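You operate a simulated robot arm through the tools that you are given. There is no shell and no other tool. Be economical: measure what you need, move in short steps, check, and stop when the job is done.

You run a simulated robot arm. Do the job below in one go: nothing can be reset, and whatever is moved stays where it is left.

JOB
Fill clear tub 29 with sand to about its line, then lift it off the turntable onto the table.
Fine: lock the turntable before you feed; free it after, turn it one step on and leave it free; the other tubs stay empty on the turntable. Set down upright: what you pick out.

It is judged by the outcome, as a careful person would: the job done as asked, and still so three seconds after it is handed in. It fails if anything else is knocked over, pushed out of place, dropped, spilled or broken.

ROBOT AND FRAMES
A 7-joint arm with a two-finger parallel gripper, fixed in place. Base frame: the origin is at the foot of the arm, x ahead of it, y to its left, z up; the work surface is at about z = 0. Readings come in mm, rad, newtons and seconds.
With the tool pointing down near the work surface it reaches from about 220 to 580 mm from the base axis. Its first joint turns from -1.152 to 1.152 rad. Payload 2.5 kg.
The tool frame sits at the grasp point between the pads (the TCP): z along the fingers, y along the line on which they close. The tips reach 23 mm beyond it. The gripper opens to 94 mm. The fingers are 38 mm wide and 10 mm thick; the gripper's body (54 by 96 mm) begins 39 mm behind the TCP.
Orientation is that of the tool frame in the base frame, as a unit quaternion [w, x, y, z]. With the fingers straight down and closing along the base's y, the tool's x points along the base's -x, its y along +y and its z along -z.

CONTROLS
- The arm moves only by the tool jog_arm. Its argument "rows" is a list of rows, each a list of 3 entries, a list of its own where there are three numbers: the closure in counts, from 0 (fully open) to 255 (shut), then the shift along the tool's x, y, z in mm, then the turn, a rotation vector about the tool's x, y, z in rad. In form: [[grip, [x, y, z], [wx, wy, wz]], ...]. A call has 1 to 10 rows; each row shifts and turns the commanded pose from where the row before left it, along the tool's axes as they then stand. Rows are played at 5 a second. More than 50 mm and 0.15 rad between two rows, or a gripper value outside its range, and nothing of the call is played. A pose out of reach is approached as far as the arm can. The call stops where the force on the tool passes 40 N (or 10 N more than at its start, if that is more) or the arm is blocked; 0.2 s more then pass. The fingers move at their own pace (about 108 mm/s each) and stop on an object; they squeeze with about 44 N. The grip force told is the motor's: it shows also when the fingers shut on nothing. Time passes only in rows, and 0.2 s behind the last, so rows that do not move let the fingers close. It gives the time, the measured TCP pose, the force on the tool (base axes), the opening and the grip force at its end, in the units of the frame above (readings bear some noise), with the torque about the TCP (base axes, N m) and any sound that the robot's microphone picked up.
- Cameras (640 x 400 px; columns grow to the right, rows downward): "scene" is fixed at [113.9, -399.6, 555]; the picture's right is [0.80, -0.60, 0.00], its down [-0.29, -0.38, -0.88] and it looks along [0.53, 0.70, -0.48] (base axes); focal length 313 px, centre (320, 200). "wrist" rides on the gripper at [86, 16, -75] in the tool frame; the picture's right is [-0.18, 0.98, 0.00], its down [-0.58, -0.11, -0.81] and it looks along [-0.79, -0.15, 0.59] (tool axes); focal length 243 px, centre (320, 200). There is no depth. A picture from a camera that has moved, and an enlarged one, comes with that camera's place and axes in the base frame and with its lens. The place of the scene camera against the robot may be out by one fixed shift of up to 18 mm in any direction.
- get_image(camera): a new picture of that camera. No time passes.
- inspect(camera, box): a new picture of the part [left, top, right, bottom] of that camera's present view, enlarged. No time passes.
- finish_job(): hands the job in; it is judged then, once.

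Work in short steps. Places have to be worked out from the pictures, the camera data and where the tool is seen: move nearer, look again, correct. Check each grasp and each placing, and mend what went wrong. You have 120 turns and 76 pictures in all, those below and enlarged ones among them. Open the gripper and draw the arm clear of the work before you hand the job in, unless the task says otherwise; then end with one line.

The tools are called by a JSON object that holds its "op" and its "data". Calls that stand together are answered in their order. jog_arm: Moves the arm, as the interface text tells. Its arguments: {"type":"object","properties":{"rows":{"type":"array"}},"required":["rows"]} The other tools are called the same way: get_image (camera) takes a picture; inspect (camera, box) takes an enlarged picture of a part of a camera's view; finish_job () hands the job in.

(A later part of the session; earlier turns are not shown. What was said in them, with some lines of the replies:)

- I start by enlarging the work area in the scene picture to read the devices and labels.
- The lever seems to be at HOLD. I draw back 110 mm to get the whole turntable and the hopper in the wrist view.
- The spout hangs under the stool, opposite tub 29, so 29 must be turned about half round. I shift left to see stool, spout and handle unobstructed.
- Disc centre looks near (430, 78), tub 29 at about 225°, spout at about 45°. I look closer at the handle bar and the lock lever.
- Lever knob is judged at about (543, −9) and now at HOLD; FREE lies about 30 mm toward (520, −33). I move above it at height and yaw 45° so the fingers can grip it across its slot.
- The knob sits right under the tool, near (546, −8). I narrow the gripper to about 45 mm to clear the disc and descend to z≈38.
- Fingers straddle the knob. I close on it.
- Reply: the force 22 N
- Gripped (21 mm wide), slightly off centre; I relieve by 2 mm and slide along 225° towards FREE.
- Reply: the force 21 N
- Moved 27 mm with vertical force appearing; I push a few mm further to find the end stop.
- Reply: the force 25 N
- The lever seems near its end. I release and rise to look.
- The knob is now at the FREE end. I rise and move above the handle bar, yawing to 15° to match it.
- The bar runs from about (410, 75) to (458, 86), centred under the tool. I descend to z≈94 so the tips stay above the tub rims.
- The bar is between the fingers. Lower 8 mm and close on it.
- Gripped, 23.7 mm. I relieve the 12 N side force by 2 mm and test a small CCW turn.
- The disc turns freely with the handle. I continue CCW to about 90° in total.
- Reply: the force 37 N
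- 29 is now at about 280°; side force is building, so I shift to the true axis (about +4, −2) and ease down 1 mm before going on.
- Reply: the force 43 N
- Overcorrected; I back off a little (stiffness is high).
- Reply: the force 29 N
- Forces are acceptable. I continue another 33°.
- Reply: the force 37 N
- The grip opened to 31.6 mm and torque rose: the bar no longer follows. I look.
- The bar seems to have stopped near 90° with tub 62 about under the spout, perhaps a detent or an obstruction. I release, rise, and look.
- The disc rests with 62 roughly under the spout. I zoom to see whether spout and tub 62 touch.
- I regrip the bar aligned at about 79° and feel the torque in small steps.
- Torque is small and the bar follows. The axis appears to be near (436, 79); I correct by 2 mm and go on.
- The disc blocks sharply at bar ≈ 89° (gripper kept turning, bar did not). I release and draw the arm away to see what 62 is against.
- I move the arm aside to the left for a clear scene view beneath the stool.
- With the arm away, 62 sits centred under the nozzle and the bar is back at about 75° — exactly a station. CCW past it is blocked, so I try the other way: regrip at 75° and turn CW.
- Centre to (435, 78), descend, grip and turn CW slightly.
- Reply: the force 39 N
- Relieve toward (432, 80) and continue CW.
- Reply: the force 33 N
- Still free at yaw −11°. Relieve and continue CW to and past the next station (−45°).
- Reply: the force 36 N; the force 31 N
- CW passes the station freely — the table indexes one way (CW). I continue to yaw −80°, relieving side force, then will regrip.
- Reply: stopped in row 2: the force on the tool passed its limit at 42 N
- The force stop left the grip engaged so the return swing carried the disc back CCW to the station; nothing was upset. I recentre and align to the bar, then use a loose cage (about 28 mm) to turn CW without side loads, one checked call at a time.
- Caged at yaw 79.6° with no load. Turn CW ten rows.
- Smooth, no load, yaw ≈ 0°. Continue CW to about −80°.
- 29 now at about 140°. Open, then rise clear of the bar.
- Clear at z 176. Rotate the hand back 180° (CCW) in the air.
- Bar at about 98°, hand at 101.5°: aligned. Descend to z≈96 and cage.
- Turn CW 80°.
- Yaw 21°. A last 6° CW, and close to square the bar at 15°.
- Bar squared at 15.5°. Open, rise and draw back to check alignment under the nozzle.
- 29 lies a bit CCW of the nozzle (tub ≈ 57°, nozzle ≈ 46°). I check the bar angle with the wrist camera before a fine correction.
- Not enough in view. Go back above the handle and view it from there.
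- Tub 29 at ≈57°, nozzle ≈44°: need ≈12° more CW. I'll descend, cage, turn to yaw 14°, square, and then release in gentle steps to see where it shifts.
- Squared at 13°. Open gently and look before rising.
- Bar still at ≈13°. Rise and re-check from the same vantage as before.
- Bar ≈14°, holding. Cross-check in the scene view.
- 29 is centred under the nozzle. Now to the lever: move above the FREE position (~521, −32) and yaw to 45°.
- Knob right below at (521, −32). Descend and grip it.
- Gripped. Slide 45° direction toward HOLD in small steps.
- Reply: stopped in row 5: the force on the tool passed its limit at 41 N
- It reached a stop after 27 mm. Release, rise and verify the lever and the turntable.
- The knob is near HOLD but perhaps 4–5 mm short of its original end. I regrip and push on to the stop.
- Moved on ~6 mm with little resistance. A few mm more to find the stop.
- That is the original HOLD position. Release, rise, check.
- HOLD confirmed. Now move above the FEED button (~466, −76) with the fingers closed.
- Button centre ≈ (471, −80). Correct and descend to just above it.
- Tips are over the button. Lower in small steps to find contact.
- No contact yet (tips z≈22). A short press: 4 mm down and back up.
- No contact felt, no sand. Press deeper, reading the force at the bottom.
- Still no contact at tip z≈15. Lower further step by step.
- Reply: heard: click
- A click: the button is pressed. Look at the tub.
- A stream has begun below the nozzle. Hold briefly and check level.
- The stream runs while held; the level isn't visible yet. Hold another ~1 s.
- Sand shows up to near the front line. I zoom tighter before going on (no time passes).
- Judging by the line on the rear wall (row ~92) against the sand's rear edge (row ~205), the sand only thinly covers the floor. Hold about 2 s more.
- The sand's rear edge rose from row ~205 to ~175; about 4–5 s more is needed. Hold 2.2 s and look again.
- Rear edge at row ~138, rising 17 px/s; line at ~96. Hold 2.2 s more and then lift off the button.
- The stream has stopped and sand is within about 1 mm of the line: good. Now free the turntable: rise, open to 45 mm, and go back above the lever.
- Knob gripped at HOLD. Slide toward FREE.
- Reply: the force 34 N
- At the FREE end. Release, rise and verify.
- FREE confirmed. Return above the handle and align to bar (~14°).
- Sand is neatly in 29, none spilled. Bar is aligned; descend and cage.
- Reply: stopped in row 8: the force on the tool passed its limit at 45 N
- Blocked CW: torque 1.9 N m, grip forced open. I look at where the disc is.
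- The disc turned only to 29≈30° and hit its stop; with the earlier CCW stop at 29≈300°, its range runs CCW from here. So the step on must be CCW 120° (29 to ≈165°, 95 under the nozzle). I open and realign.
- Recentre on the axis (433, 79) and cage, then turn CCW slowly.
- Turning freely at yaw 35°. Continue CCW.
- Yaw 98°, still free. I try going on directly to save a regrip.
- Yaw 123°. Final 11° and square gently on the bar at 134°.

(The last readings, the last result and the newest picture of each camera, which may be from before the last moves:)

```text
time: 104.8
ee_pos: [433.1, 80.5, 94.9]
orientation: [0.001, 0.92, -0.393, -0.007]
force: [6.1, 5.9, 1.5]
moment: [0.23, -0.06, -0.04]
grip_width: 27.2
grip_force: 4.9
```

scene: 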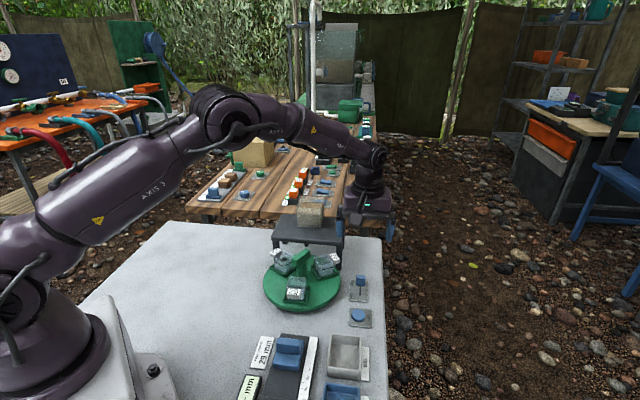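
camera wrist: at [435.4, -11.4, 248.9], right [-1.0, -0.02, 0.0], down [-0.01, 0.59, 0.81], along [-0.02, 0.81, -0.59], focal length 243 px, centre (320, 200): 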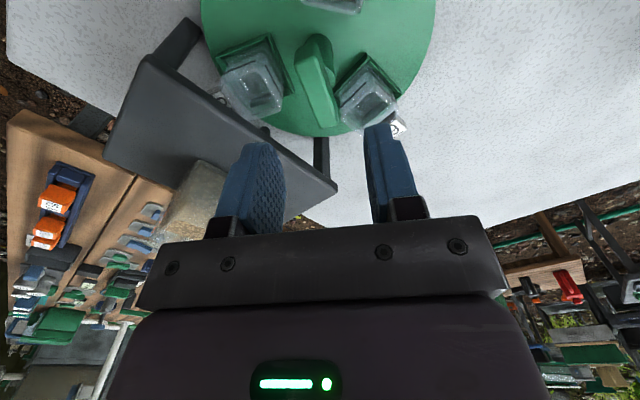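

Bar lags a few degrees; add 4.5° and release gently.

{"op": "jog_arm", "data": {"rows": [[192, [0, 0, 0], [0, 0, -0.08]], [192, [0, 0, 0], [0, 0, 0]], [180, [0, 0, 0], [0, 0, 0]], [165, [0, 0, 0], [0, 0, 0]], [150, [0, 0, 0], [0, 0, 0]], [133, [0, 0, 0], [0, 0, 0]], [133, [0, 0, -20], [0, 0, 0]], [133, [0, 0, -40], [0, 0, 0]], [133, [0, 0, -45], [0, 0, 0]]]}}

{"op": "inspect", "data": {"camera": "scene", "box": [250, 205, 390, 315]}}

```text
time: 106.8
ee_pos: [434.9, 80.1, 202.3]
orientation: [0.001, 0.935, -0.355, -0.009]
force: [0.1, -0.3, 0.4]
moment: [0.02, 0.0, 0.0]
grip_width: 44.8
grip_force: 0.1
```

```text
3.64 times, centred on (320, 260) of scene
camera zoom: at [113.9, -399.6, 555.0], right [0.8, -0.6, 0.0], down [-0.29, -0.38, -0.88], along [0.53, 0.7, -0.48], focal length 1137 px, centre (320, -18)
```

zoom: 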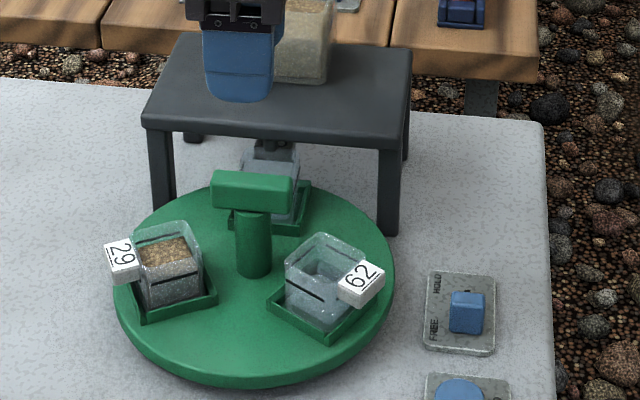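

95 is under the nozzle, 29 at ≈165° and full to its line. I rotate the hand CW in the air to yaw −16° for gripping 29 tangentially (label stays free).

{"op": "jog_arm", "data": {"rows": [[133, [0, 0, 0], [0, 0, 0.145]], [133, [0, 0, 0], [0, 0, 0.145]], [133, [0, 0, 0], [0, 0, 0.145]], [133, [0, 0, 0], [0, 0, 0.145]], [133, [0, 0, 0], [0, 0, 0.145]], [133, [0, 0, 0], [0, 0, 0.145]], [133, [0, 0, 0], [0, 0, 0.145]], [133, [0, 0, 0], [0, 0, 0.145]], [133, [0, 0, 0], [0, 0, 0.145]], [133, [0, 0, 0], [0, 0, 0.145]]]}}

{"op": "jog_arm", "data": {"rows": [[133, [0, 0, 0], [0, 0, 0.145]], [133, [0, 0, 0], [0, 0, 0.145]], [133, [0, 0, 0], [0, 0, 0.145]], [133, [0, 0, 0], [0, 0, 0.145]], [133, [0, 0, 0], [0, 0, 0.145]], [133, [0, 0, 0], [0, 0, 0.145]], [133, [0, 0, 0], [0, 0, 0.145]], [133, [0, 0, 0], [0, 0, 0.145]], [100, [0, 0, 0], [0, 0, 0.09]]]}}

{"op": "jog_arm", "data": {"rows": [[90, [45, 0, 0], [0, 0, 0]], [90, [10, 0, 0], [0, 0, 0]]]}}

{"op": "inspect", "data": {"camera": "wrist", "box": [200, 0, 440, 150]}}

```text
time: 109.0
ee_pos: [435.5, 79.8, 201.9]
orientation: [-0.006, -0.463, 0.886, 0.007]
force: [-0.5, -0.4, -1.0]
moment: [0.0, -0.03, -0.03]
grip_width: 44.9
grip_force: 0.0
```

```text
time: 111.0
ee_pos: [434.6, 79.7, 200.6]
orientation: [-0.008, 0.143, 0.99, 0.0]
force: [0.5, -0.1, 0.0]
moment: [-0.01, 0.0, 0.0]
grip_width: 57.3
grip_force: 0.1
```

```text
time: 111.6
ee_pos: [382.0, 94.8, 202.2]
orientation: [-0.009, 0.142, 0.99, 0.001]
force: [1.2, -0.3, 0.6]
moment: [0.03, 0.01, -0.01]
grip_width: 61.1
grip_force: 0.0
```

```text
2.67 times, centred on (320, 75) of wrist
camera zoom: at [305.1, 133.2, 277.4], right [0.45, 0.89, 0.0], down [0.54, -0.27, 0.8], along [0.71, -0.36, -0.6], focal length 647 px, centre (320, 533)
```

zoom: 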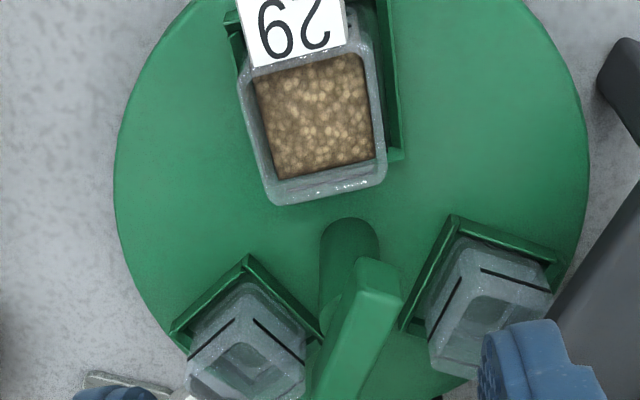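

Tub 29 rim centre ≈ (377, 95), sides at 72°. Shift to it and descend in steps to z≈75 first.

{"op": "jog_arm", "data": {"rows": [[90, [5.5, -1, 0], [0, 0, 0.03]], [90, [0, 0, 45], [0, 0, 0]], [90, [0, 0, 45], [0, 0, 0]], [90, [0, 0, 35], [0, 0, 0]]]}}

{"op": "inspect", "data": {"camera": "scene", "box": [240, 205, 360, 315]}}

```text
time: 112.6
ee_pos: [375.7, 97.8, 77.2]
orientation: [-0.008, 0.156, 0.988, 0.001]
force: [-0.3, 0.0, 0.2]
moment: [0.0, 0.0, -0.04]
grip_width: 60.9
grip_force: 0.0
```

```text
3.64 times, centred on (300, 260) of scene
camera zoom: at [113.9, -399.6, 555.0], right [0.8, -0.6, 0.0], down [-0.29, -0.38, -0.88], along [0.53, 0.7, -0.48], focal length 1137 px, centre (393, -18)
```

zoom: 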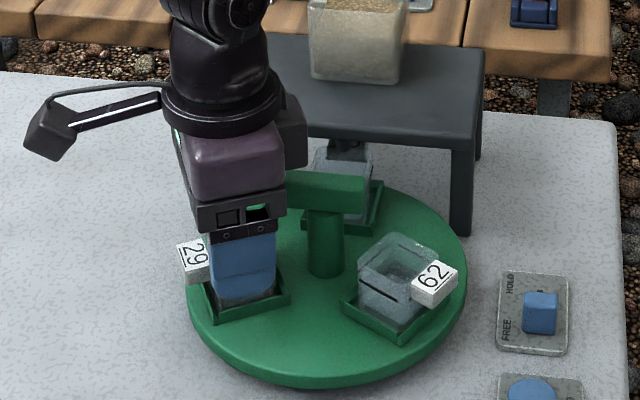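

Fingers straddle tub 29. Descend to z≈60 and close gently.

{"op": "jog_arm", "data": {"rows": [[90, [0, 0, 9], [0, 0, 0]], [90, [0, 0, 8], [0, 0, 0]]]}}

{"op": "jog_arm", "data": {"rows": [[110, [0, 0, 0], [0, 0, 0]], [125, [0, 0, 0], [0, 0, 0]], [140, [0, 0, 0], [0, 0, 0]], [155, [0, 0, 0], [0, 0, 0]], [165, [0, 0, 0], [0, 0, 0]], [165, [0, 0, 0], [0, 0, 0]]]}}

```text
time: 113.2
ee_pos: [376.2, 98.3, 60.6]
orientation: [-0.009, 0.157, 0.988, 0.0]
force: [0.1, 1.0, -1.1]
moment: [0.02, 0.02, 0.02]
grip_width: 60.6
grip_force: 0.0
```

```text
time: 114.6
ee_pos: [375.5, 97.3, 60.5]
orientation: [-0.008, 0.157, 0.988, 0.0]
force: [0.6, -1.1, 0.7]
moment: [0.05, -0.04, -0.01]
grip_width: 39.6
grip_force: 43.9
```

Gripped at 39.6 mm. Lift slowly straight up.

{"op": "jog_arm", "data": {"rows": [[165, [0, 0, -4], [0, 0, 0]], [165, [0, 0, -8], [0, 0, 0]], [165, [0, 0, -12], [0, 0, 0]], [165, [0, 0, -15], [0, 0, 0]], [165, [0, 0, -15], [0, 0, 0]], [165, [0, 0, -15], [0, 0, 0]]]}}

{"op": "inspect", "data": {"camera": "scene", "box": [220, 195, 360, 315]}}

```text
time: 116.0
ee_pos: [376.7, 97.8, 128.2]
orientation: [-0.008, 0.156, 0.988, 0.001]
force: [0.3, 0.0, -0.3]
moment: [-0.03, -0.01, 0.01]
grip_width: 39.6
grip_force: 43.5
```

```text
3.33 times, centred on (290, 255) of scene
camera zoom: at [113.9, -399.6, 555.0], right [0.8, -0.6, 0.0], down [-0.29, -0.38, -0.88], along [0.53, 0.7, -0.48], focal length 1042 px, centre (420, 17)
```

zoom: 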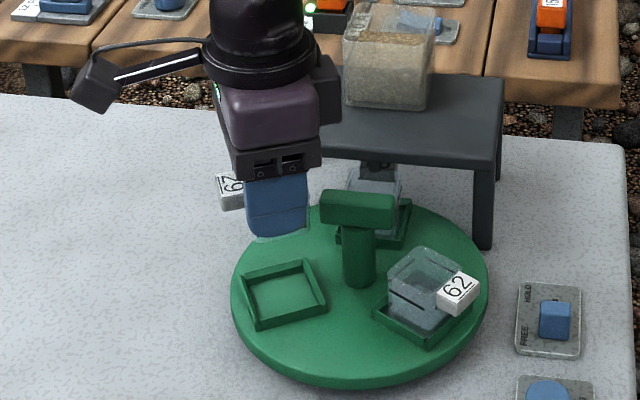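

29 is held clear and upright. Carry it slowly to the free table area around (290, 170).

{"op": "jog_arm", "data": {"rows": [[165, [12, 5, 0], [0, 0, 0]], [165, [18, 7, 0], [0, 0, 0]], [165, [20, 8, 0], [0, 0, 0]], [165, [20, 8, 0], [0, 0, 0]], [165, [18, 8, 0], [0, 0, 0]], [165, [10, 4, 0], [0, 0, 0]], [165, [6, 2, 0], [0, 0, 0]]]}}

{"op": "jog_arm", "data": {"rows": [[165, [0, 0, 15], [0, 0, 0]], [165, [0, 0, 20], [0, 0, 0]], [165, [0, 0, 20], [0, 0, 0]], [165, [0, 0, 15], [0, 0, 0]], [165, [0, 0, 6], [0, 0, 0]]]}}

{"op": "inspect", "data": {"camera": "scene", "box": [190, 230, 300, 320]}}

```text
time: 117.6
ee_pos: [289.2, 169.5, 130.1]
orientation: [-0.008, 0.157, 0.988, 0.002]
force: [0.1, -0.8, 0.3]
moment: [0.01, -0.01, 0.02]
grip_width: 39.6
grip_force: 43.6
```

```text
time: 118.8
ee_pos: [288.7, 168.2, 53.8]
orientation: [-0.009, 0.157, 0.988, 0.002]
force: [-0.5, 0.6, 0.4]
moment: [0.0, -0.01, -0.03]
grip_width: 39.3
grip_force: 44.0
```

```text
4.44 times, centred on (245, 275) of scene
camera zoom: at [113.9, -399.6, 555.0], right [0.8, -0.6, 0.0], down [-0.29, -0.38, -0.88], along [0.53, 0.7, -0.48], focal length 1390 px, centre (653, -133)
```

zoom: 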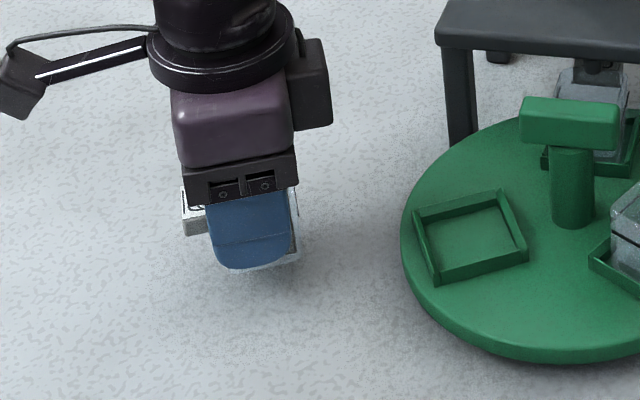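

Clear spot on the table. Lower in 2 mm steps until contact is felt.

{"op": "jog_arm", "data": {"rows": [[165, [0, 0, 3], [0, 0, 0]], [165, [0, 0, 2], [0, 0, 0]], [165, [0, 0, 2], [0, 0, 0]]]}}

{"op": "jog_arm", "data": {"rows": [[165, [0, 0, 2], [0, 0, 0]], [165, [0, 0, 0], [0, 0, 0]]]}}

```text
time: 119.6
ee_pos: [288.6, 169.6, 46.0]
orientation: [-0.009, 0.157, 0.988, 0.001]
force: [0.5, 0.0, -0.4]
moment: [0.0, 0.02, -0.02]
grip_width: 39.5
grip_force: 44.3
```

```text
time: 120.2
ee_pos: [287.4, 169.0, 45.2]
orientation: [-0.009, 0.156, 0.988, 0.001]
force: [-0.7, -0.4, -1.2]
moment: [0.02, 0.02, -0.01]
grip_width: 39.5
grip_force: 44.6
```

No contact yet. Continue in small steps.

{"op": "jog_arm", "data": {"rows": [[165, [0, 0, 1.5], [0, 0, 0]], [165, [0, 0, 1.5], [0, 0, 0]], [165, [0, 0, 0], [0, 0, 0]]]}}

{"op": "jog_arm", "data": {"rows": [[165, [0, 0, 1], [0, 0, 0]], [165, [0, 0, 0], [0, 0, 0]]]}}

```text
time: 121.0
ee_pos: [287.7, 169.2, 41.8]
orientation: [-0.008, 0.157, 0.988, 0.001]
force: [0.6, -0.3, -0.8]
moment: [-0.01, -0.01, 0.0]
grip_width: 39.6
grip_force: 44.3
```

```text
time: 121.6
ee_pos: [287.1, 169.9, 40.7]
orientation: [-0.008, 0.158, 0.987, 0.001]
force: [-0.1, 0.0, -0.9]
moment: [0.0, 0.04, -0.01]
grip_width: 39.6
grip_force: 44.4
```

{"op": "jog_arm", "data": {"rows": [[165, [0, 0, 1], [0, 0, 0]], [165, [0, 0, 1], [0, 0, 0]], [165, [0, 0, 0], [0, 0, 0]]]}}

{"op": "inspect", "data": {"camera": "scene", "box": [215, 255, 265, 305]}}

```text
time: 122.4
ee_pos: [288.6, 170.5, 38.9]
orientation: [-0.009, 0.156, 0.988, 0.002]
force: [0.7, -0.2, -1.8]
moment: [-0.01, -0.01, 0.01]
grip_width: 39.4
grip_force: 44.1
```

```text
8.00 times, centred on (240, 280) of scene
camera zoom: at [113.9, -399.6, 555.0], right [0.8, -0.6, 0.0], down [-0.29, -0.38, -0.88], along [0.53, 0.7, -0.48], focal length 2502 px, centre (960, -440)
```

zoom: 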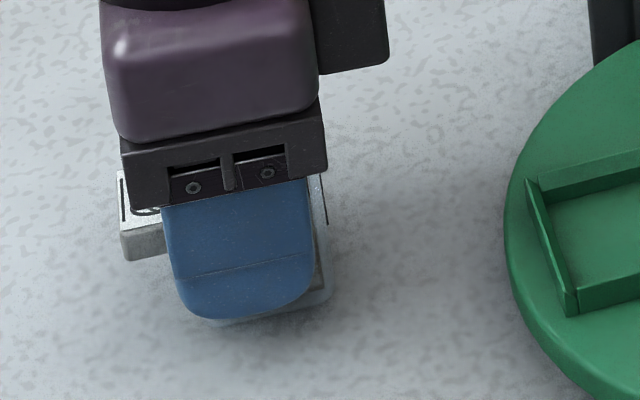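

Tub bottom looks still several mm above the table. Keep lowering.

{"op": "jog_arm", "data": {"rows": [[165, [0, 0, 1.5], [0, 0, 0]], [165, [0, 0, 1.5], [0, 0, 0]], [165, [0, 0, 0], [0, 0, 0]]]}}

{"op": "jog_arm", "data": {"rows": [[165, [0, 0, 1], [0, 0, 0]], [165, [0, 0, 1], [0, 0, 0]], [165, [0, 0, 0], [0, 0, 0]]]}}

```text
time: 123.2
ee_pos: [288.4, 168.7, 35.6]
orientation: [-0.009, 0.156, 0.988, 0.002]
force: [-0.3, -0.2, 0.0]
moment: [0.0, 0.0, 0.02]
grip_width: 39.7
grip_force: 43.8
```

```text
time: 123.9
ee_pos: [287.7, 169.6, 35.4]
orientation: [-0.009, 0.157, 0.988, 0.003]
force: [-2.4, 0.4, 9.1]
moment: [-0.03, 0.05, -0.02]
grip_width: 39.5
grip_force: 43.6
stopped in row 3: the force on the tool passed its limit at 42 N (the readings are from after the stop); the commanded pose is now the measured one
```

Contact with the table at z≈35. Open gently.

{"op": "jog_arm", "data": {"rows": [[150, [0, 0, 0], [0, 0, 0]], [140, [0, 0, 0], [0, 0, 0]], [125, [0, 0, 0], [0, 0, 0]], [105, [0, 0, 0], [0, 0, 0]], [90, [0, 0, 0], [0, 0, 0]], [90, [0, 0, -10], [0, 0, 0]], [90, [0, 0, -30], [0, 0, 0]], [90, [0, 0, -45], [0, 0, 0]], [90, [0, 0, -45], [0, 0, 0]]]}}

{"op": "get_image", "data": {"camera": "scene"}}

{"op": "inspect", "data": {"camera": "scene", "box": [200, 220, 360, 320]}}

```text
time: 125.9
ee_pos: [293.1, 167.5, 163.7]
orientation: [-0.009, 0.158, 0.987, 0.002]
force: [-0.6, 0.1, -0.6]
moment: [0.02, 0.01, 0.01]
grip_width: 60.8
grip_force: 0.0
```

```text
3 pictures are left
```

scene: 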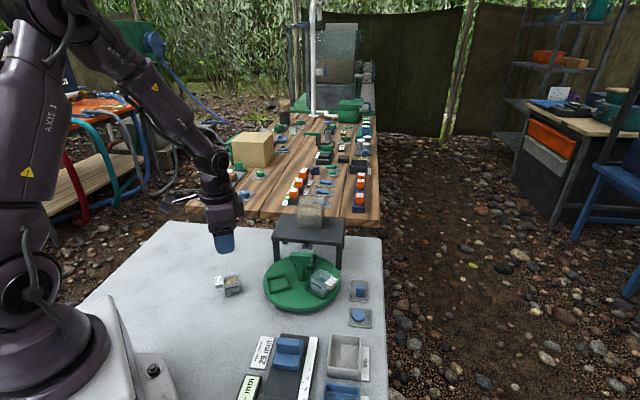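

```text
4.00 times, centred on (280, 270) of scene
camera zoom: at [113.9, -399.6, 555.0], right [0.8, -0.6, 0.0], down [-0.29, -0.38, -0.88], along [0.53, 0.7, -0.48], focal length 1251 px, centre (480, -80)
```

zoom: 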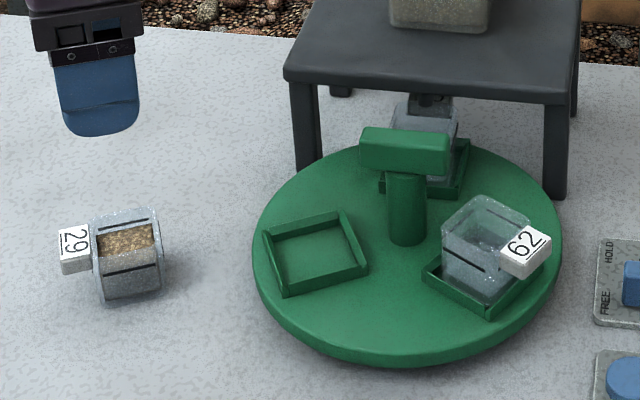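

29 stands upright on the table, sand about at its line; 62 and 95 are empty in their trays and the lever is at FREE. I open fully and draw the arm up and away.

{"op": "jog_arm", "data": {"rows": [[40, [0, 0, -45], [0, 0, 0]], [0, [0, 0, -45], [0, 0, 0]], [0, [20, 0, -30], [0, 0, 0]], [0, [0, 0, 0], [0, 0, 0]]]}}

{"op": "inspect", "data": {"camera": "scene", "box": [200, 220, 400, 330]}}

```text
time: 126.9
ee_pos: [273.7, 173.1, 285.9]
orientation: [-0.01, 0.157, 0.988, 0.002]
force: [0.2, 0.4, -0.4]
moment: [0.01, -0.01, -0.04]
grip_width: 94.0
grip_force: 0.1
```

```text
3.20 times, centred on (300, 275) of scene
camera zoom: at [113.9, -399.6, 555.0], right [0.8, -0.6, 0.0], down [-0.29, -0.38, -0.88], along [0.53, 0.7, -0.48], focal length 1001 px, centre (384, -40)
```

zoom: 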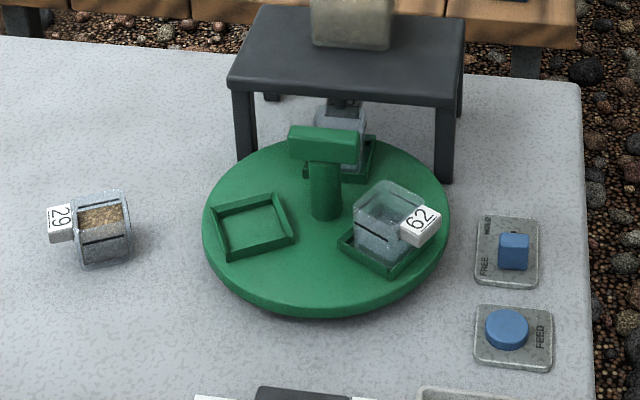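

Everything is in its asked state and the arm is clear, so I hand it in.

{"op": "finish_job", "data": {}}

```text
The job is handed in.
```

Tub 29 holds sand to about its line, perhaps 1 mm under, and stands upright on the table. I locked the turntable for the feed, then freed it, turned it one step counter-clockwise and left it free, with tubs 62 and 95 still empty on it.
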